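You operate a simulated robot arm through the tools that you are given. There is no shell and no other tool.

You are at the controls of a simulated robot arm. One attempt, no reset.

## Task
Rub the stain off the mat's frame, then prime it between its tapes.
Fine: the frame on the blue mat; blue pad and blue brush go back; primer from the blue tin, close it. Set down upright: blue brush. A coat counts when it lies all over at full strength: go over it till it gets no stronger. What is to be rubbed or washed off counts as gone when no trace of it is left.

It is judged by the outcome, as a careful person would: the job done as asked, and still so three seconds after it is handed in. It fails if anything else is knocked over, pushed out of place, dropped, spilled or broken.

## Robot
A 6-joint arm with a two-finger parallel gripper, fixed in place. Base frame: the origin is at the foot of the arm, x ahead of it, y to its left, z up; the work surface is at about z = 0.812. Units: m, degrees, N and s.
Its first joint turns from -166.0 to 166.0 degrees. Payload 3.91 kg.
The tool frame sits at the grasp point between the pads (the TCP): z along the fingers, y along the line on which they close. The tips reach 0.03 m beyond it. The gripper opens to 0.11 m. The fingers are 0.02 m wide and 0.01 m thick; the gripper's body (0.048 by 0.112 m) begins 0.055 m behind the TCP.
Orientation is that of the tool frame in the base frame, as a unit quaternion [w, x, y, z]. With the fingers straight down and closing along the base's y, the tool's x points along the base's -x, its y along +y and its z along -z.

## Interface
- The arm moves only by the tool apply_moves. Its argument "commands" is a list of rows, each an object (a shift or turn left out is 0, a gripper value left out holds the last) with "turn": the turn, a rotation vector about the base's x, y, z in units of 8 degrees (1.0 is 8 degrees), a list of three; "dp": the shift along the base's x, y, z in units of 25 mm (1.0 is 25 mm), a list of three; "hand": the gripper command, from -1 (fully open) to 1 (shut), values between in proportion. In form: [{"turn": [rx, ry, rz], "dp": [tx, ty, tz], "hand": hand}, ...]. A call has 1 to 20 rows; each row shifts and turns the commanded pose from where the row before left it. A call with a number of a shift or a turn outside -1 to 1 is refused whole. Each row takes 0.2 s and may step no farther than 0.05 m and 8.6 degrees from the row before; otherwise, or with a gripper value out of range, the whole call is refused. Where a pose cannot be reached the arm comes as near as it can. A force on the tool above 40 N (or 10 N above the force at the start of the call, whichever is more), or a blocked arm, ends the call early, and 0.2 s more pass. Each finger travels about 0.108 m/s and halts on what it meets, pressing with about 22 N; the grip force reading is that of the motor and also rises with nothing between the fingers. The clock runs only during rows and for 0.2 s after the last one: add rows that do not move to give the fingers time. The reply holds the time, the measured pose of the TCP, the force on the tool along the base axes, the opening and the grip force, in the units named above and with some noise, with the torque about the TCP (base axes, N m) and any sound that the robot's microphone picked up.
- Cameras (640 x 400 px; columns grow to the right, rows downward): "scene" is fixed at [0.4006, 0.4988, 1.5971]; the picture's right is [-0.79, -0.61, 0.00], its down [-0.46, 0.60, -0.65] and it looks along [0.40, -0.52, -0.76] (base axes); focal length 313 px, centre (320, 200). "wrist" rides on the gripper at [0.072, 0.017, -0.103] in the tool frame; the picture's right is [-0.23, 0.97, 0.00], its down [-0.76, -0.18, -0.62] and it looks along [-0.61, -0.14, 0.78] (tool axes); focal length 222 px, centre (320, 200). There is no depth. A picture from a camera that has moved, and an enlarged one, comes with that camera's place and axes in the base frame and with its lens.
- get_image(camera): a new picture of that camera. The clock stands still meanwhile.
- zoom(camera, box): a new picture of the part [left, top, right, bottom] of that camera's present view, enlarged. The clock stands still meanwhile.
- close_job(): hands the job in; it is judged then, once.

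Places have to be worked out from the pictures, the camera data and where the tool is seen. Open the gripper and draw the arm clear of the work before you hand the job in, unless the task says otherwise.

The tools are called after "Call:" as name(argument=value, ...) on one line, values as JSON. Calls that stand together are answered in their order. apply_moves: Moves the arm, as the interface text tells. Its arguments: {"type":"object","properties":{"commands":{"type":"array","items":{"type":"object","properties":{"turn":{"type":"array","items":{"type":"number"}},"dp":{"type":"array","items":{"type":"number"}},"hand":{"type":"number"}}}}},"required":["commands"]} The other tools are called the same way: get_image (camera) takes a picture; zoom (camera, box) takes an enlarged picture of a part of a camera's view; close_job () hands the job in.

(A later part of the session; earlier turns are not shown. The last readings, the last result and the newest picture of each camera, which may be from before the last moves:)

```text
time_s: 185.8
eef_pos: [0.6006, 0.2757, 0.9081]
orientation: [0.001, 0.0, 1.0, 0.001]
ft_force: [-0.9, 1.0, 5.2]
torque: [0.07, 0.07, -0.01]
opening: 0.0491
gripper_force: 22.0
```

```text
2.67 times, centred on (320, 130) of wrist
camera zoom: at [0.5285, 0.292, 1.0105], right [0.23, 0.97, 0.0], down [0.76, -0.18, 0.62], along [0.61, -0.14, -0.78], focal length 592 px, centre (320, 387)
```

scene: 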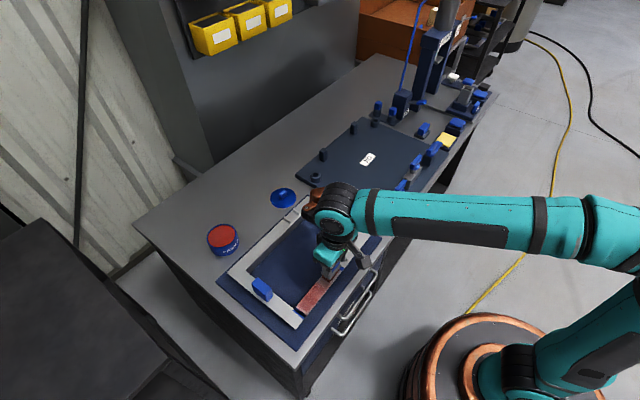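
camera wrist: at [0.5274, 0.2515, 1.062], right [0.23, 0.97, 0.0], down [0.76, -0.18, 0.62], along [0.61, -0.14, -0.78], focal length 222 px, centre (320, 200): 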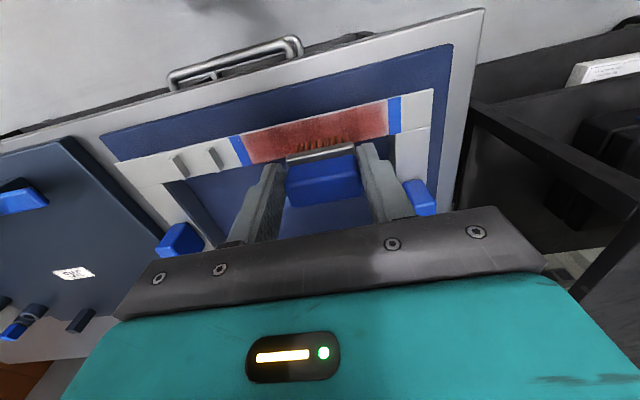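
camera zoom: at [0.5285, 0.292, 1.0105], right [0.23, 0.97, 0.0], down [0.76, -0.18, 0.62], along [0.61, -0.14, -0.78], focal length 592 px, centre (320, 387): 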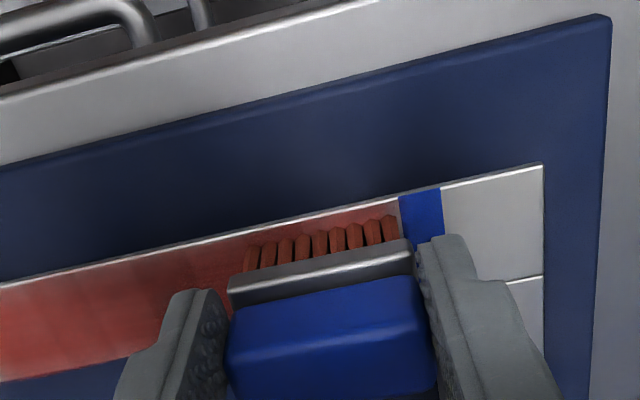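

Contact is back at 5 N. The brush has crept up about 2 cm in total, so I'll keep forces low from now on. I'm stroking down the middle lane with force checks.

Call:
apply_moves(commands=[{"dp": [0, -0.4, 0], "hand": 1}, {"dp": [0, -0.4, 0]}])

Call:
apply_moves(commands=[{"dp": [0, -0.4, 0], "hand": 1}, {"dp": [0, -0.4, 0]}])

Call:
apply_moves(commands=[{"dp": [0, -0.4, 0], "hand": 1}, {"dp": [0, -0.4, 0]}])

Call:
apply_moves(commands=[{"dp": [0, -0.4, 0], "hand": 1}, {"dp": [0, -0.4, 0]}])

Call:
apply_moves(commands=[{"dp": [0, -0.4, 0], "hand": 1}, {"dp": [0, -0.4, 0]}])

Call:
zoom(camera="wrist", box=[250, 60, 520, 200])

```text
time_s: 186.4
eef_pos: [0.6, 0.2556, 0.909]
orientation: [0.002, 0.0, 1.0, -0.001]
ft_force: [-0.3, 6.1, 18.4]
torque: [0.19, -0.08, 0.04]
opening: 0.0493
gripper_force: 22.0
```

```text
time_s: 187.0
eef_pos: [0.6018, 0.2336, 0.907]
orientation: [0.001, 0.001, 1.0, -0.001]
ft_force: [-0.7, 4.1, 15.2]
torque: [0.13, -0.02, 0.02]
opening: 0.0493
gripper_force: 22.1
```

```text
time_s: 187.6
eef_pos: [0.6014, 0.2161, 0.9068]
orientation: [0.001, 0.0, 1.0, -0.001]
ft_force: [0.1, 5.0, 18.5]
torque: [0.24, -0.05, -0.01]
opening: 0.0489
gripper_force: 21.4
```

```text
time_s: 188.2
eef_pos: [0.6009, 0.1943, 0.9068]
orientation: [0.0, 0.0, 1.0, -0.001]
ft_force: [0.3, -0.7, 1.1]
torque: [-0.03, 0.03, 0.01]
opening: 0.0491
gripper_force: 21.8
```

```text
time_s: 188.8
eef_pos: [0.6025, 0.1736, 0.9076]
orientation: [-0.001, 0.0, 1.0, 0.0]
ft_force: [0.1, -0.1, -0.3]
torque: [-0.02, 0.01, -0.01]
opening: 0.0488
gripper_force: 21.8
```

```text
2.37 times, centred on (385, 130) of wrist
camera zoom: at [0.5296, 0.1911, 1.0103], right [0.23, 0.97, 0.0], down [0.76, -0.18, 0.62], along [0.61, -0.14, -0.78], focal length 526 px, centre (166, 366)
```

zoom: 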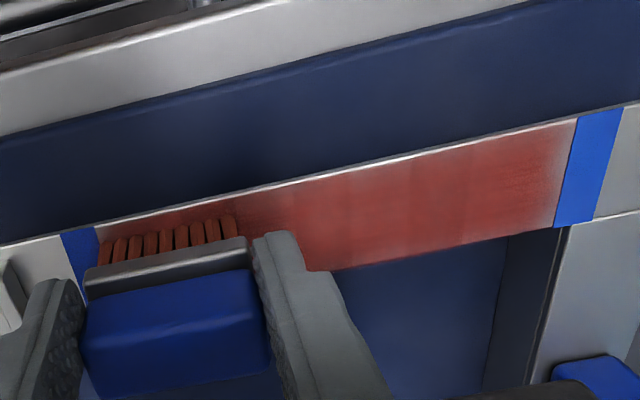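

Let me lift and view the whole coat clearly to judge its evenness.

Call:
apply_moves(commands=[{"dp": [0, 0, 0.6], "hand": 1}, {"dp": [-0.6, -0.8, 1]}, {"dp": [-0.8, -1, 1]}, {"dp": [-0.8, -1, 1]}, {"dp": [-0.4, -1, 0.4]}, {"dp": [0, 0, 0]}])

Call:
zoom(camera="scene", box=[285, 250, 355, 320])

Call:
get_image(camera="wrist")

Call:
zoom(camera="scene", box=[292, 262, 344, 316])

```text
time_s: 190.2
eef_pos: [0.5365, 0.0799, 1.0067]
orientation: [-0.001, 0.0, 1.0, 0.001]
ft_force: [0.6, 0.0, -0.7]
torque: [0.02, 0.0, -0.01]
opening: 0.0491
gripper_force: 22.4
```

```text
5.71 times, centred on (320, 285) of scene
camera zoom: at [0.4006, 0.4988, 1.5971], right [-0.79, -0.61, 0.0], down [-0.46, 0.6, -0.65], along [0.4, -0.52, -0.76], focal length 1789 px, centre (320, -286)
```

zoom: 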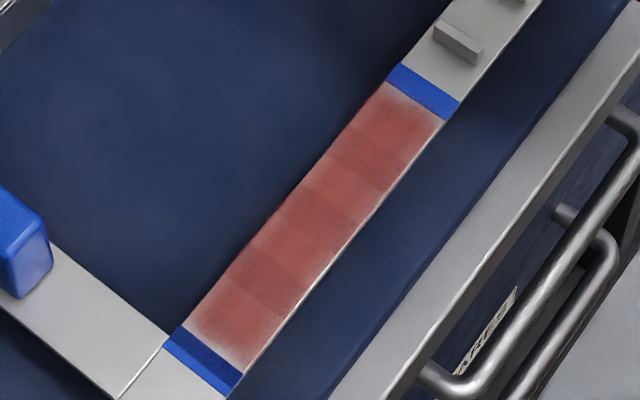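

```text
taken
camera wrist: at [0.4634, 0.0964, 1.109], right [0.23, 0.97, 0.0], down [0.76, -0.18, 0.62], along [0.61, -0.14, -0.78], focal length 222 px, centre (320, 200)
```

wrist: 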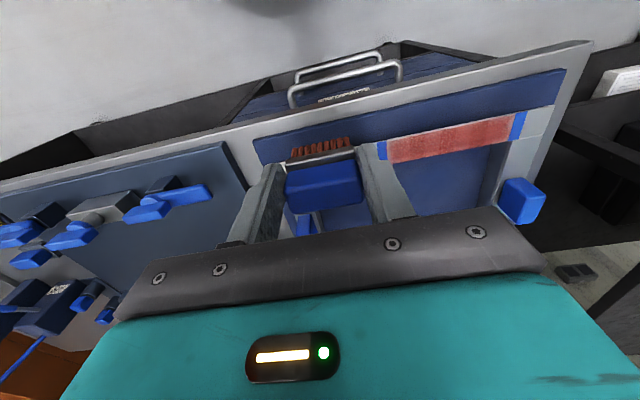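

```text
7.41 times, centred on (318, 289) of scene
camera zoom: at [0.4006, 0.4988, 1.5971], right [-0.79, -0.61, 0.0], down [-0.46, 0.6, -0.65], along [0.4, -0.52, -0.76], focal length 2319 px, centre (335, -459)
```

zoom: 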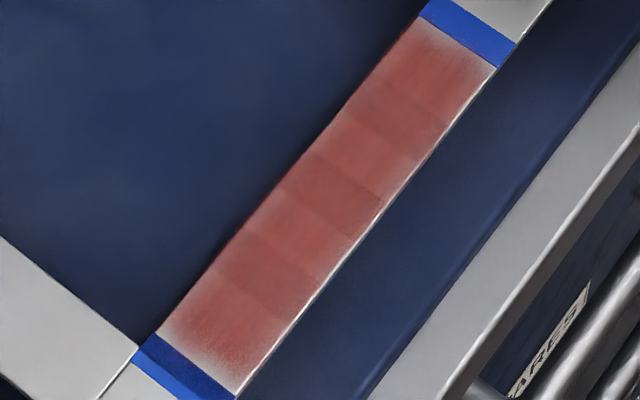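

The coat shows overlapping patches of similar tone. To be sure it's at full strength, I'll reload with a light touch, do complete passes again, and compare this same view afterwards.

Call:
apply_moves(commands=[{"dp": [1, 0.48, 0], "hand": 1}, {"dp": [1, 0.48, 0]}, {"dp": [1, 0.48, 0]}, {"dp": [1, 0.48, 0]}, {"dp": [1, 0.48, 0]}, {"dp": [1, 0.48, 0]}, {"dp": [1, 0.48, 0]}, {"dp": [1, 0.48, 0]}, {"dp": [1, 0.48, 0]}, {"dp": [1, 0.48, 0]}, {"dp": [1, 0.48, 0]}, {"dp": [1, 0.48, 0]}, {"dp": [1, 0.48, 0]}, {"dp": [1, 0.48, 0]}, {"dp": [1, 0.48, 0]}, {"dp": [0.78, 0.4, 0]}, {"dp": [0, 0, -0.8]}, {"dp": [0, 0, -0.8]}, {"dp": [0, 0, -0.6]}, {"dp": [0, 0, 0]}])

Call:
zoom(camera="wrist", box=[210, 60, 430, 220])

Call:
zoom(camera="scene", box=[195, 185, 265, 255])

Call:
zoom(camera="scene", box=[292, 262, 344, 316])

```text
time_s: 194.4
eef_pos: [0.9314, 0.2701, 0.9518]
orientation: [0.0, -0.001, 1.0, 0.001]
ft_force: [0.4, -0.5, -0.5]
torque: [0.02, 0.03, -0.01]
opening: 0.0491
gripper_force: 22.4
```

```text
2.50 times, centred on (320, 140) of wrist
camera zoom: at [0.8585, 0.2869, 1.0543], right [0.23, 0.97, 0.0], down [0.76, -0.18, 0.62], along [0.61, -0.14, -0.78], focal length 555 px, centre (320, 350)
```

zoom: 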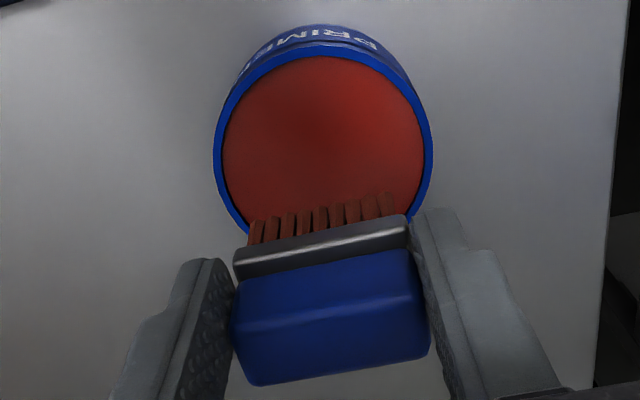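

```text
5.71 times, centred on (230, 220) of scene
camera zoom: at [0.4006, 0.4988, 1.5971], right [-0.79, -0.61, 0.0], down [-0.46, 0.6, -0.65], along [0.4, -0.52, -0.76], focal length 1789 px, centre (834, 86)
```

zoom: 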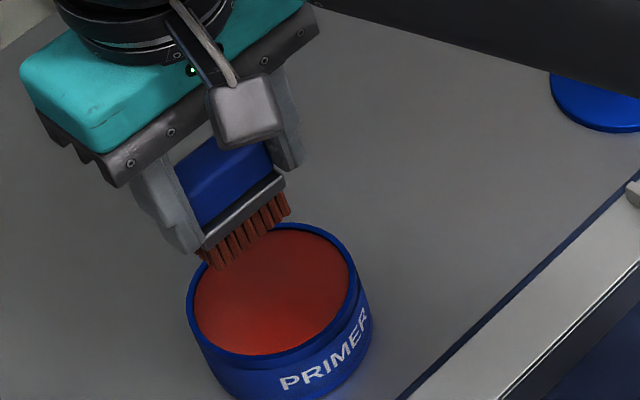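

```text
7.41 times, centred on (318, 289) of scene
camera zoom: at [0.4006, 0.4988, 1.5971], right [-0.79, -0.61, 0.0], down [-0.46, 0.6, -0.65], along [0.4, -0.52, -0.76], focal length 2319 px, centre (335, -459)
```

zoom: 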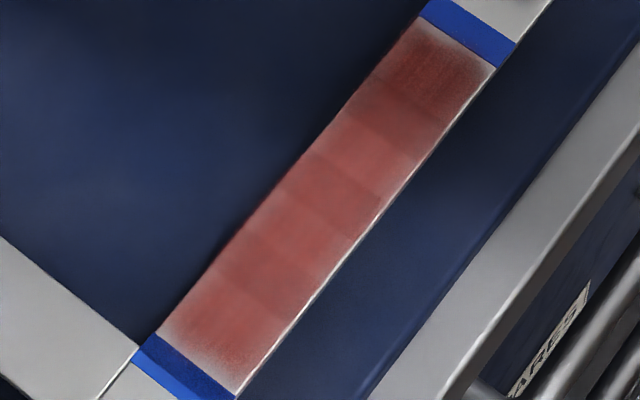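

Dipping gently again: down near the surface, then 1 mm steps to a light touch.

Call:
apply_moves(commands=[{"dp": [0, 0, -0.8], "hand": 1}, {"dp": [0, 0, -0.6]}, {"dp": [0, 0, -0.3]}, {"dp": [0, 0, -0.08]}, {"dp": [0, 0, 0]}])

Call:
apply_moves(commands=[{"dp": [0, 0, -0.05], "hand": 1}, {"dp": [0, 0, 0]}])

Call:
apply_moves(commands=[{"dp": [0, 0, -0.05], "hand": 1}, {"dp": [0, 0, 0]}])

Call:
apply_moves(commands=[{"dp": [0, 0, -0.04], "hand": 1}, {"dp": [0, 0, 0]}])

```text
time_s: 195.6
eef_pos: [0.9304, 0.2703, 0.9074]
orientation: [0.0, 0.0, 1.0, 0.0]
ft_force: [-1.1, 0.6, -0.5]
torque: [-0.02, -0.03, 0.02]
opening: 0.0491
gripper_force: 22.1
```

```text
time_s: 196.2
eef_pos: [0.9304, 0.2709, 0.906]
orientation: [0.0, 0.0, 1.0, 0.0]
ft_force: [0.6, -0.1, -1.2]
torque: [0.04, 0.01, 0.0]
opening: 0.0491
gripper_force: 22.0
```

```text
time_s: 196.8
eef_pos: [0.9313, 0.2715, 0.9059]
orientation: [0.0, 0.0, 1.0, 0.0]
ft_force: [0.0, 0.1, -0.7]
torque: [-0.02, -0.02, -0.02]
opening: 0.0489
gripper_force: 22.0
```

```text
time_s: 197.4
eef_pos: [0.9302, 0.2707, 0.9046]
orientation: [0.0, 0.001, 1.0, 0.0]
ft_force: [0.0, 0.0, -0.7]
torque: [0.02, 0.03, 0.04]
opening: 0.0489
gripper_force: 21.9
```

Call:
apply_moves(commands=[{"dp": [0, 0, -0.05], "hand": 1}, {"dp": [0, 0, 0]}])

Call:
apply_moves(commands=[{"dp": [0, 0, -0.04], "hand": 1}, {"dp": [0, 0, 0]}])

Call:
zoom(camera="scene", box=[195, 195, 265, 255])

```text
time_s: 198.0
eef_pos: [0.9313, 0.2724, 0.9044]
orientation: [0.001, 0.0, 1.0, 0.0]
ft_force: [0.3, -0.6, 4.1]
torque: [0.01, 0.0, -0.02]
opening: 0.0492
gripper_force: 21.7
```

```text
time_s: 198.6
eef_pos: [0.931, 0.2701, 0.9029]
orientation: [0.002, 0.0, 1.0, 0.0]
ft_force: [3.3, 0.7, 19.3]
torque: [0.05, -0.25, 0.02]
opening: 0.049
gripper_force: 21.9
```

```text
6.67 times, centred on (230, 225) of scene
camera zoom: at [0.4006, 0.4988, 1.5971], right [-0.79, -0.61, 0.0], down [-0.46, 0.6, -0.65], along [0.4, -0.52, -0.76], focal length 2087 px, centre (920, 33)
```

zoom: 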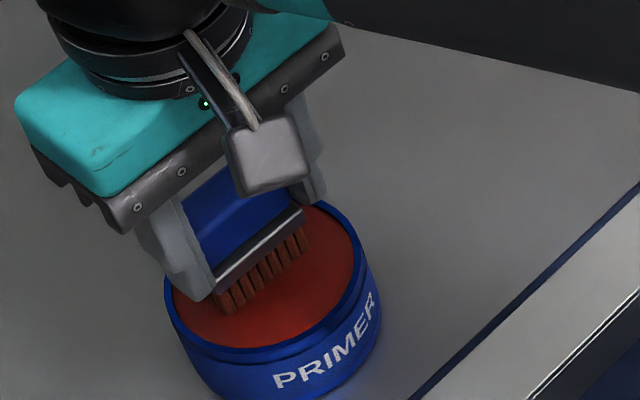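

Loaded. Lifting and returning to the strip. Bar contact should come near TCP z≈0.9065.

Call:
apply_moves(commands=[{"dp": [0, 0, 0.3], "hand": 1}, {"dp": [0, 0, 0.6]}, {"dp": [0, 0, 0.9]}, {"dp": [0, 0, 0.9]}, {"dp": [-0.8, -0.1, 0.5]}, {"dp": [-1, -0.13, 0]}, {"dp": [-1, -0.13, 0]}, {"dp": [-1, -0.13, 0]}, {"dp": [-1, -0.13, 0]}, {"dp": [-1, -0.13, 0]}, {"dp": [-1, -0.13, 0]}, {"dp": [-1, -0.13, 0]}, {"dp": [-1, -0.13, 0]}, {"dp": [-1, -0.13, 0]}, {"dp": [-1, -0.13, 0]}, {"dp": [-1, -0.13, 0]}, {"dp": [-1, -0.13, 0]}, {"dp": [-0.36, -0.1, 0]}, {"dp": [0, 0, -0.8]}, {"dp": [0, 0, -0.8]}])

Call:
apply_moves(commands=[{"dp": [0, 0, -0.6], "hand": 1}, {"dp": [0, 0, -0.4]}, {"dp": [0, 0, -0.2]}, {"dp": [0, 0, 0]}])

Call:
zoom(camera="wrist", box=[200, 60, 440, 200])

```text
time_s: 202.8
eef_pos: [0.6025, 0.2266, 0.9409]
orientation: [0.0, 0.0, 1.0, 0.0]
ft_force: [-0.2, 0.0, -0.8]
torque: [0.0, 0.0, 0.02]
opening: 0.0489
gripper_force: 21.8
```

```text
time_s: 203.8
eef_pos: [0.6016, 0.2269, 0.9125]
orientation: [0.0, 0.0, 1.0, 0.001]
ft_force: [0.2, -0.2, 0.5]
torque: [0.02, 0.0, -0.03]
opening: 0.049
gripper_force: 22.0
```

```text
2.67 times, centred on (320, 130) of wrist
camera zoom: at [0.5294, 0.2437, 1.0143], right [0.23, 0.97, 0.0], down [0.76, -0.18, 0.62], along [0.61, -0.14, -0.78], focal length 592 px, centre (320, 387)
```

zoom: 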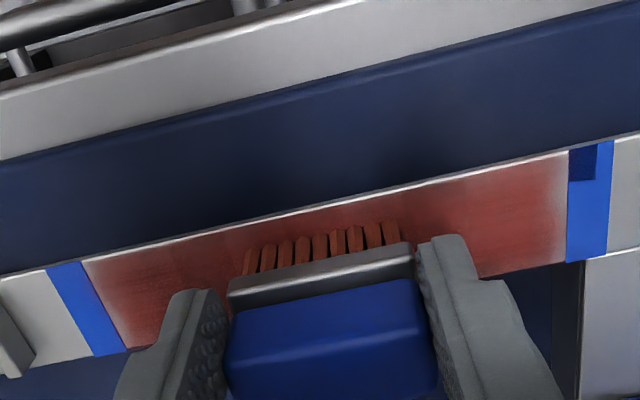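

Call:
apply_moves(commands=[{"dp": [0, 0, -0.12], "hand": 1}, {"dp": [0, 0, -0.04]}, {"dp": [0, 0, 0]}])

Call:
apply_moves(commands=[{"dp": [0, 0, -0.04], "hand": 1}, {"dp": [0, 0, 0]}])

Call:
apply_moves(commands=[{"dp": [0, 0, -0.03], "hand": 1}, {"dp": [0, 0, 0]}])

```text
time_s: 204.6
eef_pos: [0.6025, 0.2273, 0.9079]
orientation: [0.001, 0.0, 1.0, 0.0]
ft_force: [-0.5, 0.4, -0.6]
torque: [0.02, 0.0, 0.02]
opening: 0.0489
gripper_force: 22.2
```

```text
time_s: 205.2
eef_pos: [0.6005, 0.2264, 0.9066]
orientation: [0.0, 0.001, 1.0, 0.0]
ft_force: [-0.5, 0.1, -0.2]
torque: [0.01, 0.01, 0.01]
opening: 0.0493
gripper_force: 21.7
```

```text
time_s: 205.8
eef_pos: [0.6014, 0.2262, 0.9071]
orientation: [0.0, 0.0, 1.0, 0.0]
ft_force: [2.2, -0.3, 9.2]
torque: [0.03, -0.12, 0.0]
opening: 0.0492
gripper_force: 22.2
```

Contact at 9 N. I'm stroking up the middle lane with checks.

Call:
apply_moves(commands=[{"dp": [0, 0.5, 0], "hand": 1}, {"dp": [0, 0.5, 0]}])

Call:
apply_moves(commands=[{"dp": [0, 0.5, 0], "hand": 1}, {"dp": [0, 0.44, 0]}])

```text
time_s: 206.4
eef_pos: [0.6006, 0.2509, 0.9057]
orientation: [0.001, 0.0, 1.0, 0.0]
ft_force: [0.0, -1.8, 8.1]
torque: [-0.1, 0.0, 0.0]
opening: 0.0494
gripper_force: 22.6
```

```text
time_s: 207.0
eef_pos: [0.6011, 0.2739, 0.9073]
orientation: [0.001, -0.001, 1.0, 0.0]
ft_force: [0.2, -1.9, 6.0]
torque: [-0.1, -0.02, 0.01]
opening: 0.0493
gripper_force: 21.5
```

Steady 6 to 9 N. Now the outer lane downward, then the inner lane back up.

Call:
apply_moves(commands=[{"dp": [-0.26, 0.06, 0], "hand": 1}, {"dp": [0, -0.5, 0]}, {"dp": [0, -0.5, 0]}, {"dp": [0, -0.5, 0]}, {"dp": [0, -0.5, 0]}, {"dp": [0, -0.5, 0]}, {"dp": [0, -0.5, 0]}, {"dp": [0, -0.5, 0]}, {"dp": [0, -0.5, 0]}, {"dp": [0, 0, 0]}])

Call:
apply_moves(commands=[{"dp": [0.26, 0, 0], "hand": 1}, {"dp": [0, 0.5, 0]}, {"dp": [0, 0.5, 0]}, {"dp": [0, 0.5, 0]}, {"dp": [0, 0.5, 0]}])

Call:
apply_moves(commands=[{"dp": [0, 0.5, 0], "hand": 1}, {"dp": [0, 0.5, 0]}, {"dp": [0, 0.5, 0]}, {"dp": [0, 0.5, 0]}])

Call:
apply_moves(commands=[{"dp": [0.26, 0, 0], "hand": 1}, {"dp": [0, -0.5, 0]}, {"dp": [0, -0.5, 0]}, {"dp": [0, -0.5, 0]}, {"dp": [0, -0.5, 0]}])

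Call:
apply_moves(commands=[{"dp": [0, -0.5, 0], "hand": 1}, {"dp": [0, -0.5, 0]}, {"dp": [0, -0.5, 0]}, {"dp": [0, -0.5, 0]}])

Call:
zoom(camera="wrist", box=[250, 60, 520, 200])

```text
time_s: 209.2
eef_pos: [0.5962, 0.1765, 0.9064]
orientation: [0.0, 0.0, 1.0, -0.001]
ft_force: [-0.6, 1.4, 7.7]
torque: [0.07, 0.03, -0.01]
opening: 0.0491
gripper_force: 22.0
```

```text
time_s: 210.4
eef_pos: [0.6005, 0.2255, 0.9067]
orientation: [0.001, 0.0, 1.0, 0.0]
ft_force: [1.0, -4.9, 17.0]
torque: [-0.22, -0.16, -0.07]
opening: 0.0491
gripper_force: 21.9
```

```text
time_s: 211.4
eef_pos: [0.6016, 0.2764, 0.9064]
orientation: [0.0, 0.0, 1.0, 0.0]
ft_force: [1.2, -3.7, 12.0]
torque: [-0.12, -0.06, -0.04]
opening: 0.0489
gripper_force: 22.4
```

```text
time_s: 212.6
eef_pos: [0.6077, 0.2268, 0.9069]
orientation: [0.001, 0.0, 1.0, 0.001]
ft_force: [-0.1, 2.2, 8.5]
torque: [0.18, 0.0, 0.01]
opening: 0.0491
gripper_force: 22.2
```

```text
time_s: 213.6
eef_pos: [0.6081, 0.1756, 0.9065]
orientation: [0.001, 0.0, 1.0, 0.0]
ft_force: [0.6, 4.0, 17.2]
torque: [0.18, -0.09, 0.06]
opening: 0.049
gripper_force: 22.4
```

```text
2.37 times, centred on (385, 130) of wrist
camera zoom: at [0.5352, 0.1926, 1.0088], right [0.23, 0.97, 0.0], down [0.76, -0.18, 0.62], along [0.61, -0.14, -0.78], focal length 526 px, centre (166, 366)
```

zoom: 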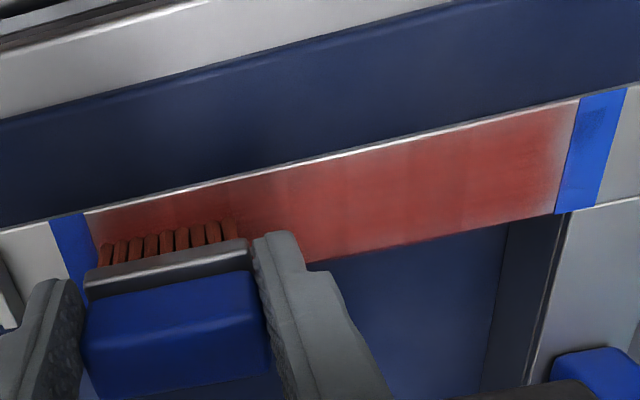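

Contact held throughout. One more full round of all lanes in this steady condition.

Call:
apply_moves(commands=[{"dp": [0, 0.5, 0], "hand": 1}, {"dp": [0, 0.5, 0]}, {"dp": [0, 0.5, 0]}, {"dp": [0, 0.5, 0]}, {"dp": [0, 0.5, 0]}, {"dp": [0, 0.5, 0]}, {"dp": [0, 0.5, 0]}, {"dp": [0, 0.5, 0]}, {"dp": [-0.26, 0, 0]}, {"dp": [0, -0.5, 0]}, {"dp": [0, -0.5, 0]}, {"dp": [0, -0.5, 0]}, {"dp": [0, -0.5, 0]}, {"dp": [0, -0.5, 0]}, {"dp": [0, -0.5, 0]}, {"dp": [0, -0.5, 0]}, {"dp": [0, -0.5, 0]}, {"dp": [-0.26, 0, 0]}])

Call:
apply_moves(commands=[{"dp": [0, 0.5, 0], "hand": 1}, {"dp": [0, 0.5, 0]}, {"dp": [0, 0.5, 0]}, {"dp": [0, 0.5, 0]}, {"dp": [0, 0.5, 0]}, {"dp": [0, 0.5, 0]}, {"dp": [0, 0.5, 0]}, {"dp": [0, 0.5, 0]}, {"dp": [0, 0, 0]}])

Call:
zoom(camera="wrist", box=[130, 60, 440, 220])

```text
time_s: 217.4
eef_pos: [0.5959, 0.1767, 0.9054]
orientation: [0.0, 0.0, 1.0, -0.002]
ft_force: [0.7, -0.4, 6.0]
torque: [-0.09, -0.04, 0.0]
opening: 0.0491
gripper_force: 21.7
```

```text
time_s: 219.4
eef_pos: [0.5961, 0.2764, 0.9062]
orientation: [-0.001, 0.0, 1.0, -0.001]
ft_force: [-0.1, 0.7, 3.3]
torque: [0.03, 0.03, -0.01]
opening: 0.0493
gripper_force: 22.2
```

```text
2.06 times, centred on (285, 140) of wrist
camera zoom: at [0.5236, 0.2935, 1.0091], right [0.23, 0.97, 0.0], down [0.76, -0.18, 0.62], along [0.61, -0.14, -0.78], focal length 459 px, centre (392, 324)
```

zoom: 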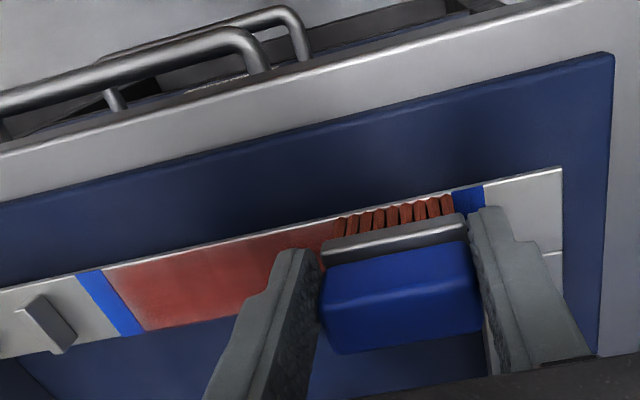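

Now I'm lifting away, back to the same viewing place as before, to compare the coat.

Call:
apply_moves(commands=[{"dp": [0, 0, 0.6], "hand": 1}, {"dp": [-0.6, -0.8, 1]}, {"dp": [-0.8, -1, 1]}, {"dp": [-0.8, -1, 1]}, {"dp": [-0.2, -1, 0.4]}, {"dp": [0, -1, 0]}, {"dp": [0, -1, 0]}, {"dp": [0, -1, 0]}, {"dp": [0, -1, 0]}, {"dp": [0, 0, 0]}])

Call:
zoom(camera="scene", box=[292, 262, 344, 316])

Call:
zoom(camera="scene", box=[285, 250, 355, 320])

Call:
zoom(camera="wrist", box=[360, 90, 540, 200])

```text
time_s: 221.6
eef_pos: [0.5349, 0.0818, 1.0052]
orientation: [-0.001, 0.0, 1.0, 0.0]
ft_force: [0.4, -1.0, 0.0]
torque: [0.02, 0.0, 0.0]
opening: 0.0489
gripper_force: 22.0
```

```text
7.41 times, centred on (318, 289) of scene
camera zoom: at [0.4006, 0.4988, 1.5971], right [-0.79, -0.61, 0.0], down [-0.46, 0.6, -0.65], along [0.4, -0.52, -0.76], focal length 2319 px, centre (335, -459)
```

zoom: 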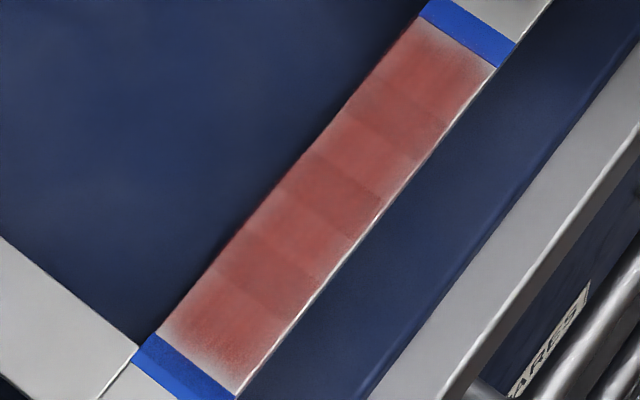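

```text
5.71 times, centred on (320, 285) of scene
camera zoom: at [0.4006, 0.4988, 1.5971], right [-0.79, -0.61, 0.0], down [-0.46, 0.6, -0.65], along [0.4, -0.52, -0.76], focal length 1789 px, centre (320, -286)
```

zoom: 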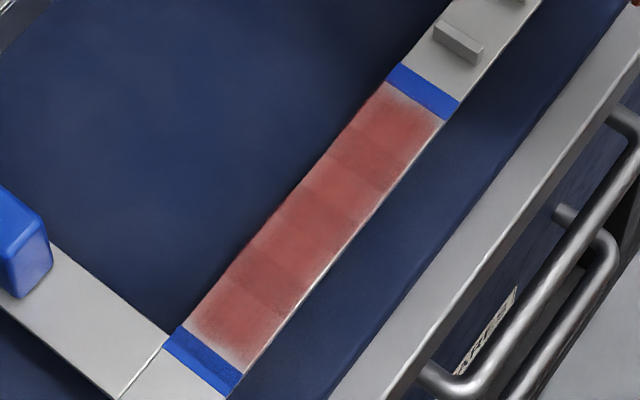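

```text
3.56 times, centred on (450, 145) of wrist
camera zoom: at [0.4629, 0.0986, 1.1084], right [0.23, 0.97, 0.0], down [0.76, -0.18, 0.62], along [0.61, -0.14, -0.78], focal length 790 px, centre (-142, 396)
```

zoom: 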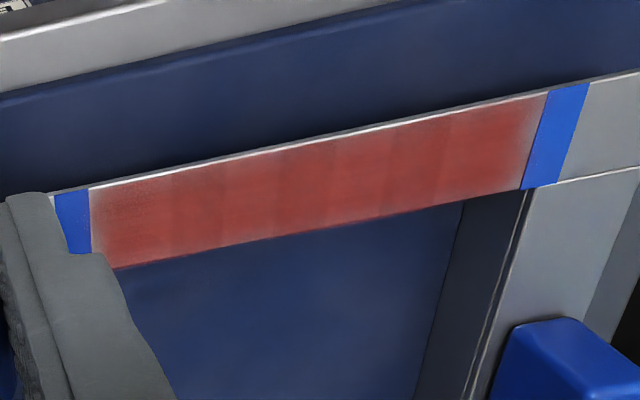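

The coat looks identical before and after a full reload and two more rounds, so it's at full strength. Now I'm returning the brush to its spot at (0.921, 0.147), upright on its bristles.

Call:
apply_moves(commands=[{"dp": [1, 0.17, 0], "hand": 1}, {"dp": [1, 0.17, 0]}, {"dp": [1, 0.17, 0]}, {"dp": [1, 0.17, 0]}, {"dp": [1, 0.17, 0]}, {"dp": [1, 0.17, 0]}, {"dp": [1, 0.17, 0]}, {"dp": [1, 0.17, 0]}, {"dp": [1, 0.17, 0]}, {"dp": [1, 0.17, 0]}, {"dp": [1, 0.17, 0]}, {"dp": [1, 0.17, 0]}, {"dp": [1, 0.17, 0]}, {"dp": [1, 0.17, 0]}, {"dp": [1, 0.17, 0]}, {"dp": [0.44, 0.08, 0]}, {"dp": [0, 0, -0.8]}, {"dp": [0, 0, -0.8]}, {"dp": [0, 0, 0]}, {"dp": [0, 0, 0]}])

Call:
zoom(camera="wrist", box=[210, 60, 430, 220])

Call:
zoom(camera="scene", box=[205, 165, 305, 245])

```text
time_s: 225.8
eef_pos: [0.9212, 0.1465, 0.9672]
orientation: [0.0, 0.0, 1.0, 0.001]
ft_force: [-0.5, -0.6, -0.4]
torque: [0.01, 0.0, 0.0]
opening: 0.0492
gripper_force: 21.9
```

```text
2.50 times, centred on (320, 140) of wrist
camera zoom: at [0.8491, 0.164, 1.0696], right [0.23, 0.97, 0.0], down [0.76, -0.18, 0.62], along [0.61, -0.14, -0.78], focal length 555 px, centre (320, 350)
```

zoom: 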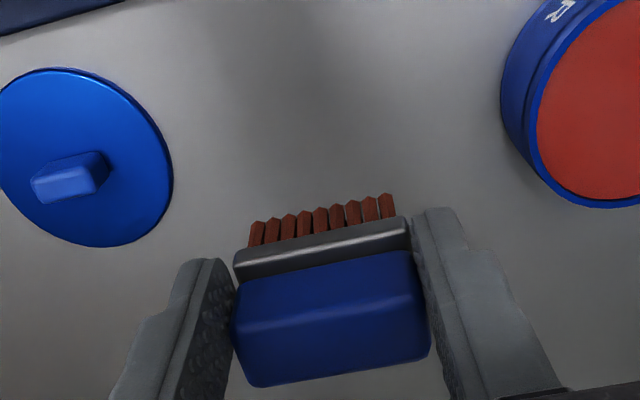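

```text
5.00 times, centred on (255, 205) of scene
camera zoom: at [0.4006, 0.4988, 1.5971], right [-0.79, -0.61, 0.0], down [-0.46, 0.6, -0.65], along [0.4, -0.52, -0.76], focal length 1565 px, centre (645, 175)
```

zoom: 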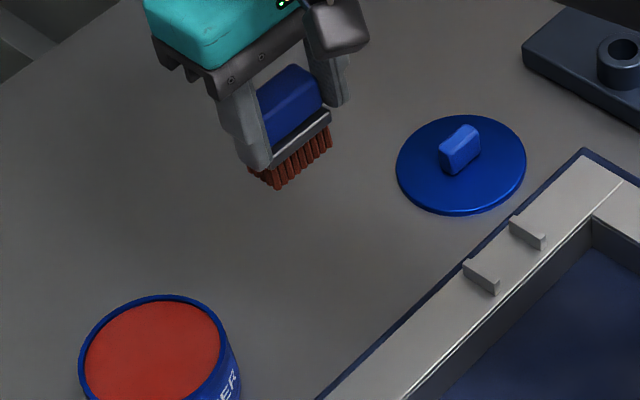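

The brush is level above its spot. I'm lowering toward the table.

Call:
apply_moves(commands=[{"dp": [0, 0.03, -0.8], "hand": 1}, {"dp": [0, 0, -0.8]}, {"dp": [0, 0, -0.8]}, {"dp": [0, 0, -0.8]}, {"dp": [0, 0, -0.4]}, {"dp": [0, 0, -0.2]}, {"dp": [0, 0, 0]}])

Call:
zoom(camera="scene", box=[225, 185, 285, 235])

```text
time_s: 227.4
eef_pos: [0.9213, 0.1471, 0.8705]
orientation: [0.0, 0.0, 1.0, 0.0]
ft_force: [-0.1, 0.4, 0.8]
torque: [-0.02, 0.04, 0.02]
opening: 0.0493
gripper_force: 21.6
```

```text
8.00 times, centred on (255, 210) of scene
camera zoom: at [0.4006, 0.4988, 1.5971], right [-0.79, -0.61, 0.0], down [-0.46, 0.6, -0.65], along [0.4, -0.52, -0.76], focal length 2504 px, centre (840, 120)
```

zoom: 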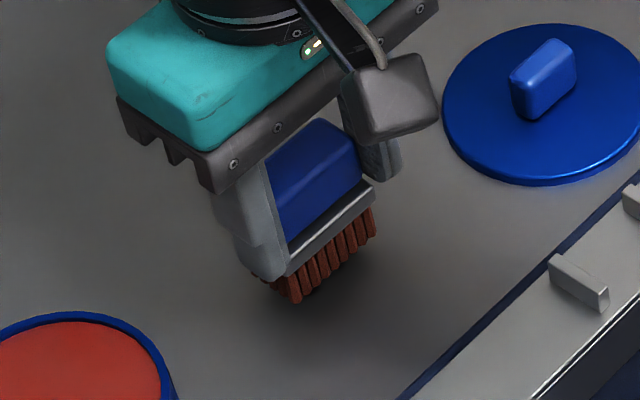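

Call:
apply_moves(commands=[{"dp": [0, 0, -0.16], "hand": 1}, {"dp": [0, 0, -0.1]}, {"dp": [0, 0, 0]}])

Call:
apply_moves(commands=[{"dp": [0, 0, -0.05], "hand": 1}, {"dp": [0, 0, 0]}])

Call:
apply_moves(commands=[{"dp": [0, 0, -0.05], "hand": 1}, {"dp": [0, 0, 0]}])

Call:
zoom(camera="scene", box=[225, 185, 285, 235])

```text
time_s: 228.2
eef_pos: [0.9224, 0.1463, 0.8633]
orientation: [-0.001, -0.001, 1.0, 0.0]
ft_force: [-0.1, -0.5, -1.4]
torque: [0.0, 0.02, 0.03]
opening: 0.0491
gripper_force: 21.9
```

```text
time_s: 228.8
eef_pos: [0.9217, 0.1475, 0.8643]
orientation: [0.0, 0.001, 1.0, -0.001]
ft_force: [0.5, -0.4, 0.1]
torque: [-0.02, 0.01, -0.01]
opening: 0.0489
gripper_force: 22.3
```

```text
time_s: 229.4
eef_pos: [0.922, 0.1487, 0.8637]
orientation: [0.0, 0.0, 1.0, -0.001]
ft_force: [-0.2, 0.3, 0.0]
torque: [-0.04, 0.03, 0.02]
opening: 0.0489
gripper_force: 21.7
```

```text
8.00 times, centred on (255, 210) of scene
camera zoom: at [0.4006, 0.4988, 1.5971], right [-0.79, -0.61, 0.0], down [-0.46, 0.6, -0.65], along [0.4, -0.52, -0.76], focal length 2504 px, centre (840, 120)
```

zoom: 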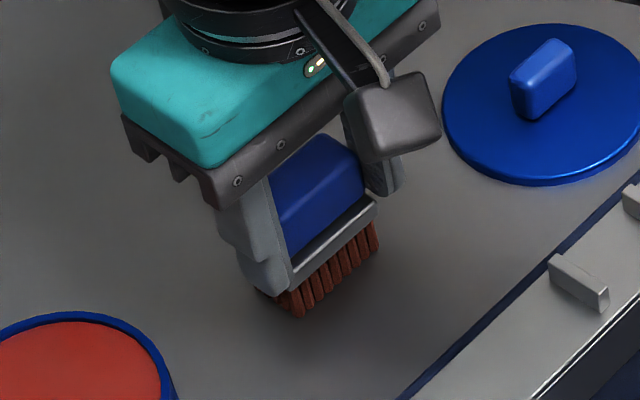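

Call:
apply_moves(commands=[{"dp": [0, 0, -0.05], "hand": 1}, {"dp": [0, 0, 0]}])

Call:
apply_moves(commands=[{"dp": [0, 0, -0.04], "hand": 1}, {"dp": [0, 0, 0]}])

Call:
apply_moves(commands=[{"dp": [0, 0, -0.04], "hand": 1}, {"dp": [0, 0, 0]}])

```text
time_s: 230.0
eef_pos: [0.921, 0.1477, 0.8608]
orientation: [0.0, -0.001, 1.0, 0.0]
ft_force: [0.7, -0.4, 1.6]
torque: [0.04, 0.03, 0.01]
opening: 0.049
gripper_force: 21.7
```

```text
time_s: 230.6
eef_pos: [0.9205, 0.1475, 0.8607]
orientation: [0.001, 0.0, 1.0, 0.001]
ft_force: [1.9, -0.8, 6.5]
torque: [-0.03, -0.07, 0.01]
opening: 0.0492
gripper_force: 22.0
```

```text
time_s: 231.2
eef_pos: [0.9203, 0.1474, 0.8615]
orientation: [0.001, 0.0, 1.0, 0.001]
ft_force: [4.3, 1.4, 18.5]
torque: [0.11, -0.25, -0.01]
opening: 0.049
gripper_force: 21.9
```

The bristles are on the table. I'm easing off and opening.

Call:
apply_moves(commands=[{"dp": [0, 0, 0.03], "hand": 1}, {"dp": [0, 0, 0]}, {"hand": -0.2}, {"hand": -0.2}, {"hand": -0.2}])

Call:
zoom(camera="scene", box=[225, 185, 285, 235])

Call:
zoom(camera="wrist", box=[210, 60, 430, 220])

```text
time_s: 232.4
eef_pos: [0.9207, 0.1474, 0.8604]
orientation: [-0.001, 0.0, 1.0, -0.001]
ft_force: [-0.1, -0.7, 0.6]
torque: [-0.01, 0.0, 0.01]
opening: 0.066
gripper_force: 0.0
```

```text
8.00 times, centred on (255, 210) of scene
camera zoom: at [0.4006, 0.4988, 1.5971], right [-0.79, -0.61, 0.0], down [-0.46, 0.6, -0.65], along [0.4, -0.52, -0.76], focal length 2504 px, centre (840, 120)
```

zoom: 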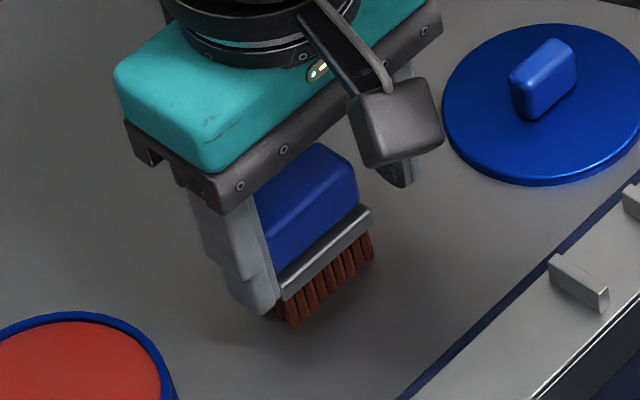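

```text
2.50 times, centred on (320, 140) of wrist
camera zoom: at [0.8486, 0.1643, 0.9621], right [0.23, 0.97, 0.0], down [0.76, -0.18, 0.62], along [0.61, -0.14, -0.78], focal length 555 px, centre (320, 350)
```

zoom: 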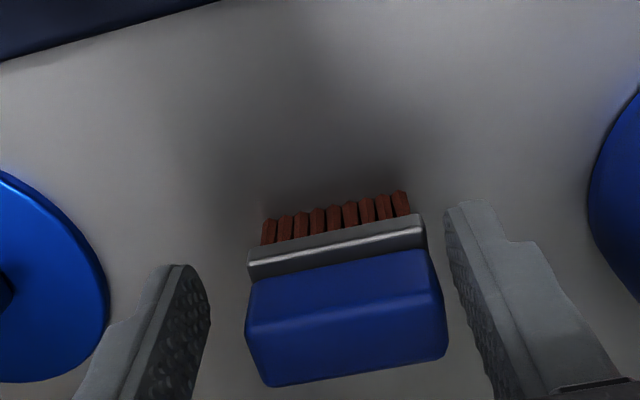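

The brush stands upright, but it sits closer to the +y finger. I'm opening a bit wider before rising so I don't drag it.

Call:
apply_moves(commands=[{"hand": -0.5}, {"hand": -0.5}])

Call:
zoom(camera="wrist", box=[210, 60, 430, 220])

Call:
zoom(camera="scene", box=[225, 185, 285, 235])

```text
time_s: 233.0
eef_pos: [0.9217, 0.1475, 0.8587]
orientation: [0.0, 0.0, 1.0, 0.0]
ft_force: [0.0, -0.1, -0.1]
torque: [0.03, -0.04, 0.01]
opening: 0.0823
gripper_force: 0.0
```

```text
2.50 times, centred on (320, 140) of wrist
camera zoom: at [0.8486, 0.1644, 0.9624], right [0.23, 0.97, 0.0], down [0.76, -0.18, 0.62], along [0.61, -0.14, -0.78], focal length 555 px, centre (320, 350)
```

zoom: 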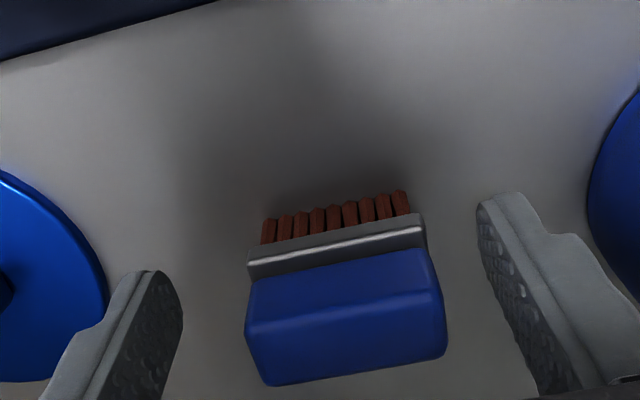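

```text
8.00 times, centred on (255, 210) of scene
camera zoom: at [0.4006, 0.4988, 1.5971], right [-0.79, -0.61, 0.0], down [-0.46, 0.6, -0.65], along [0.4, -0.52, -0.76], focal length 2504 px, centre (840, 120)
```

zoom: 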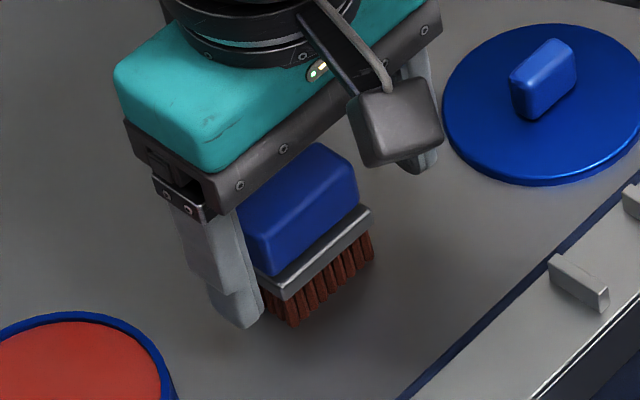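

The brush stands free and upright within about 6 mm of where it was. I'm rising straight up and going for the lid.

Call:
apply_moves(commands=[{"dp": [0, 0, 0.4], "hand": -0.5}, {"dp": [0, 0, 0.8]}, {"dp": [0, 0, 1]}, {"dp": [0, 0, 1]}, {"dp": [0, 0, 1]}, {"dp": [0, -0.6, 0.2], "hand": -0.2}, {"dp": [-0.03, -1, 0]}, {"dp": [-0.03, -1, 0]}, {"dp": [-0.03, -1, 0]}, {"dp": [-0.03, -1, 0]}, {"dp": [0, -0.19, 0]}, {"dp": [0, 0, 0]}, {"dp": [0, 0, 0]}])

Call:
zoom(camera="wrist", box=[210, 60, 430, 220])

Call:
zoom(camera="scene", box=[190, 150, 310, 260])

```text
time_s: 235.8
eef_pos: [0.9189, 0.0279, 0.97]
orientation: [0.0, 0.001, 1.0, 0.0]
ft_force: [-1.3, 0.4, -0.5]
torque: [-0.02, 0.02, 0.01]
opening: 0.0658
gripper_force: 0.0
```

```text
2.50 times, centred on (320, 140) of wrist
camera zoom: at [0.8463, 0.0443, 1.0728], right [0.23, 0.97, 0.0], down [0.76, -0.18, 0.62], along [0.61, -0.14, -0.78], focal length 555 px, centre (320, 350)
```

zoom: 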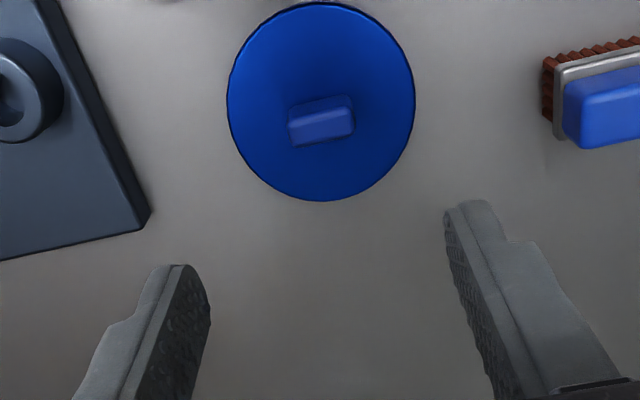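

```text
3.64 times, centred on (250, 205) of scene
camera zoom: at [0.4006, 0.4988, 1.5971], right [-0.79, -0.61, 0.0], down [-0.46, 0.6, -0.65], along [0.4, -0.52, -0.76], focal length 1138 px, centre (574, 182)
```

zoom: 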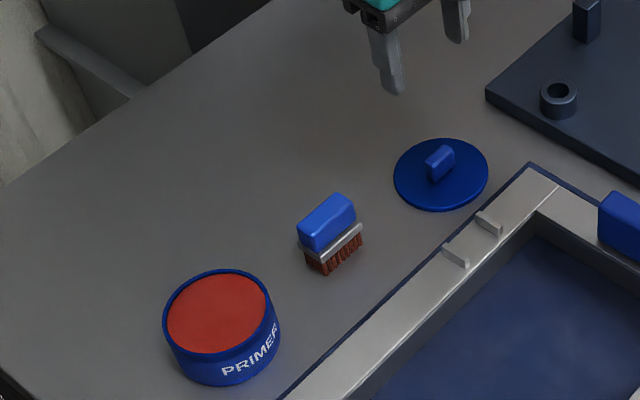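

The lid knob is centred below the fingers at about (0.918, 0.028). I'm descending to re-grasp it at the same height as when I released it.

Call:
apply_moves(commands=[{"dp": [-0.03, 0.01, -0.8], "hand": -0.2}, {"dp": [0, 0, -0.8]}, {"dp": [0, 0, -0.8]}, {"dp": [0, 0, -0.8]}, {"dp": [0, 0, -0.8]}, {"dp": [0, 0, -0.6]}, {"dp": [0, 0, -0.2]}, {"dp": [0, 0, 0]}])

Call:
zoom(camera="wrist", box=[230, 100, 410, 230])

```text
time_s: 237.6
eef_pos: [0.9169, 0.0273, 0.8515]
orientation: [-0.001, 0.0, 1.0, 0.0]
ft_force: [0.4, -0.8, 0.6]
torque: [-0.02, 0.02, -0.02]
opening: 0.0658
gripper_force: 0.0
```

```text
3.08 times, centred on (320, 165) of wrist
camera zoom: at [0.8441, 0.0443, 0.9524], right [0.23, 0.97, 0.0], down [0.76, -0.18, 0.62], along [0.61, -0.14, -0.78], focal length 684 px, centre (320, 308)
```

zoom: 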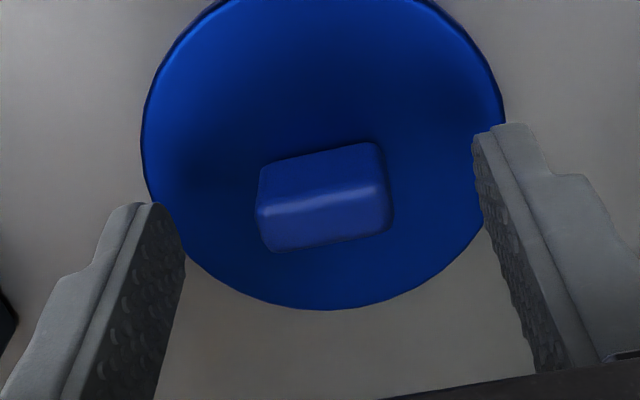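

Call:
apply_moves(commands=[{"dp": [0, 0, -0.1], "hand": -0.2}, {"dp": [0, 0, -0.08]}, {"dp": [0, 0, 0]}, {"hand": 1}, {"hand": 1}, {"hand": 1}, {"hand": 1}])

Call:
zoom(camera="wrist", box=[230, 100, 410, 230])

```text
time_s: 239.2
eef_pos: [0.9175, 0.0282, 0.8465]
orientation: [0.0, 0.0, 1.0, 0.0]
ft_force: [-0.4, 0.4, 0.2]
torque: [-0.03, 0.02, 0.02]
opening: 0.029
gripper_force: 22.2
```

```text
3.08 times, centred on (320, 165) of wrist
camera zoom: at [0.8444, 0.045, 0.9475], right [0.23, 0.97, 0.0], down [0.76, -0.18, 0.62], along [0.61, -0.14, -0.78], focal length 684 px, centre (320, 308)
```

zoom: 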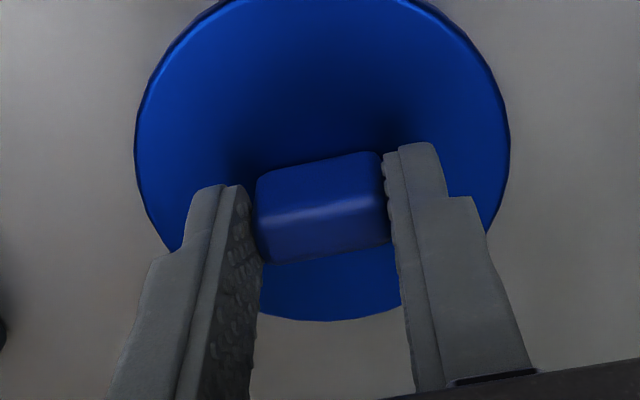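

The grasp matches the original exactly. I'm lifting and carrying the lid over to the tin, where it was seated at TCP (0.932, 0.269, 0.892).

Call:
apply_moves(commands=[{"dp": [0, 0, 0.5], "hand": 1}, {"dp": [0, 0, 0.9]}, {"dp": [0, 0, 0.9]}, {"dp": [0, 0, 0.9]}, {"dp": [0, 0, 0.9]}, {"dp": [0, 0, 0.9]}, {"dp": [0.06, 0.6, 0]}, {"dp": [0.06, 0.9, 0]}, {"dp": [0.06, 0.9, 0]}, {"dp": [0.06, 0.9, 0]}, {"dp": [0.06, 0.9, 0]}, {"dp": [0.06, 0.9, 0]}, {"dp": [0.06, 0.9, 0]}, {"dp": [0.06, 0.9, 0]}, {"dp": [0.06, 0.9, 0]}, {"dp": [0.05, 0.9, 0]}, {"dp": [0, 0.92, 0]}, {"dp": [0, 0, 0]}, {"dp": [0, 0, 0]}])

Call:
zoom(camera="wrist", box=[190, 40, 450, 220])

Call:
zoom(camera="scene", box=[185, 165, 285, 265])

```text
time_s: 243.2
eef_pos: [0.9324, 0.2673, 0.9712]
orientation: [0.0, 0.0, 1.0, -0.001]
ft_force: [-0.6, -0.2, -1.0]
torque: [-0.01, 0.02, -0.02]
opening: 0.0285
gripper_force: 21.4
```

```text
2.22 times, centred on (320, 130) of wrist
camera zoom: at [0.8597, 0.2843, 1.0734], right [0.23, 0.97, 0.0], down [0.76, -0.18, 0.62], along [0.61, -0.14, -0.78], focal length 494 px, centre (320, 356)
```

zoom: 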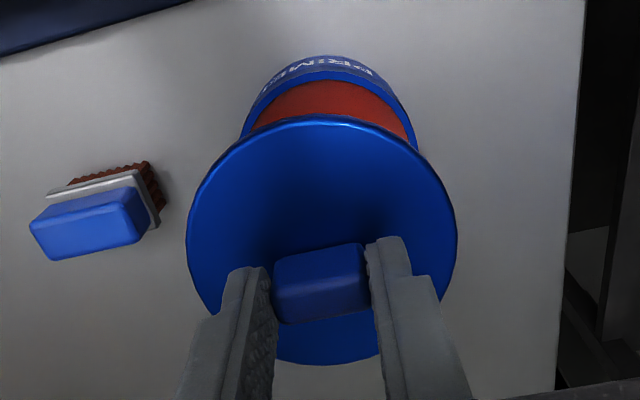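

```text
4.00 times, centred on (235, 215) of scene
camera zoom: at [0.4006, 0.4988, 1.5971], right [-0.79, -0.61, 0.0], down [-0.46, 0.6, -0.65], along [0.4, -0.52, -0.76], focal length 1252 px, centre (660, 140)
```

zoom: 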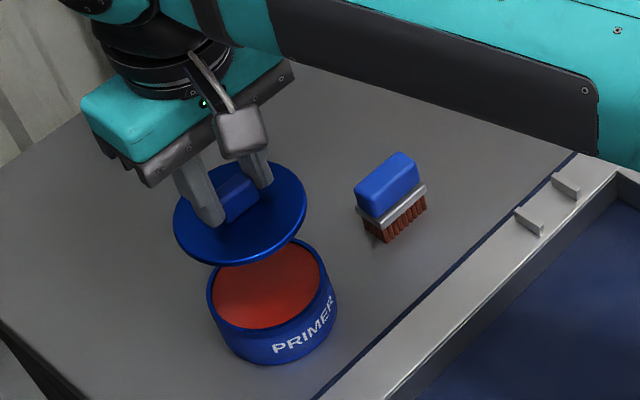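

The lid is above the tin and the tin hasn't moved. I'm lowering to just above the rim to check alignment.

Call:
apply_moves(commands=[{"dp": [0, 0.06, -0.8], "hand": 1}, {"dp": [0, 0, -0.8]}, {"dp": [0, 0, -0.6]}, {"dp": [0, 0, -0.4]}, {"dp": [0, 0, -0.2]}, {"dp": [0, 0, 0]}, {"dp": [0, 0, 0]}])

Call:
zoom(camera="wrist", box=[230, 60, 410, 190])

Call:
zoom(camera="scene", box=[195, 200, 265, 260])

```text
time_s: 244.8
eef_pos: [0.9314, 0.2697, 0.9011]
orientation: [0.0, 0.0, 1.0, 0.001]
ft_force: [-0.4, 0.3, 0.3]
torque: [0.04, 0.01, 0.0]
opening: 0.0287
gripper_force: 22.3
```

```text
3.08 times, centred on (320, 125) of wrist
camera zoom: at [0.8597, 0.2862, 1.0029], right [0.23, 0.97, 0.0], down [0.76, -0.18, 0.62], along [0.61, -0.14, -0.78], focal length 684 px, centre (320, 431)
```

zoom: 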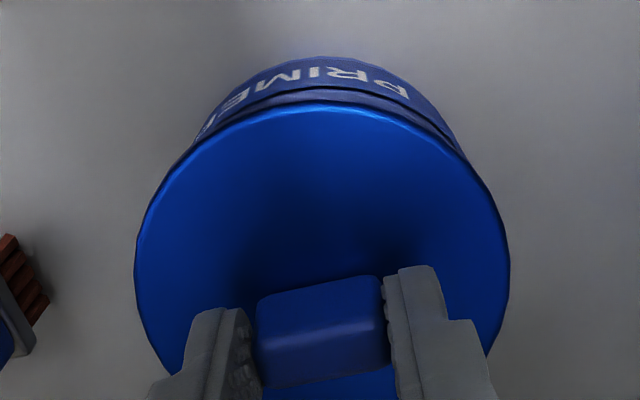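

```text
6.67 times, centred on (230, 230) of scene
camera zoom: at [0.4006, 0.4988, 1.5971], right [-0.79, -0.61, 0.0], down [-0.46, 0.6, -0.65], along [0.4, -0.52, -0.76], focal length 2087 px, centre (920, 0)
```

zoom: 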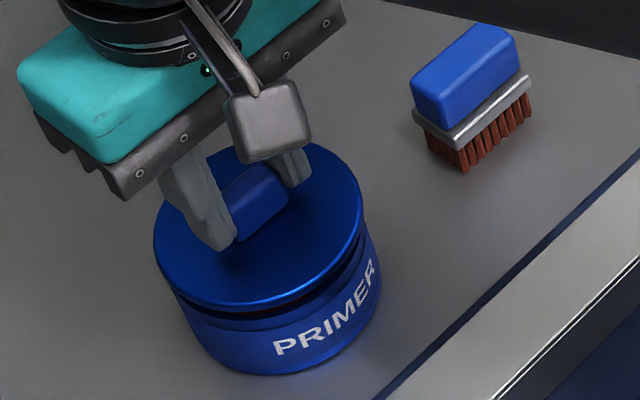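

Well aligned with a small gap. I'm pressing down in small steps and listening for the snap.

Call:
apply_moves(commands=[{"dp": [0, 0, -0.12], "hand": 1}, {"dp": [0, 0, -0.08]}, {"dp": [0, 0, 0]}])

Call:
apply_moves(commands=[{"dp": [0, 0, -0.06], "hand": 1}, {"dp": [0, 0, 0]}])

Call:
apply_moves(commands=[{"dp": [0, 0, -0.06], "hand": 1}, {"dp": [0, 0, 0]}])

```text
time_s: 245.6
eef_pos: [0.9325, 0.2699, 0.8948]
orientation: [0.0, 0.0, 1.0, 0.0]
ft_force: [0.1, 0.0, -1.2]
torque: [0.02, 0.02, -0.02]
opening: 0.0289
gripper_force: 22.0
```

```text
time_s: 246.2
eef_pos: [0.9315, 0.2702, 0.8934]
orientation: [0.0, 0.001, 1.0, -0.001]
ft_force: [-0.5, -0.1, 0.0]
torque: [-0.04, -0.01, 0.0]
opening: 0.0289
gripper_force: 22.0
```

```text
time_s: 246.8
eef_pos: [0.932, 0.2692, 0.8933]
orientation: [-0.002, 0.0, 1.0, 0.001]
ft_force: [0.8, -0.1, -0.5]
torque: [0.02, 0.02, -0.02]
opening: 0.0287
gripper_force: 22.0
```

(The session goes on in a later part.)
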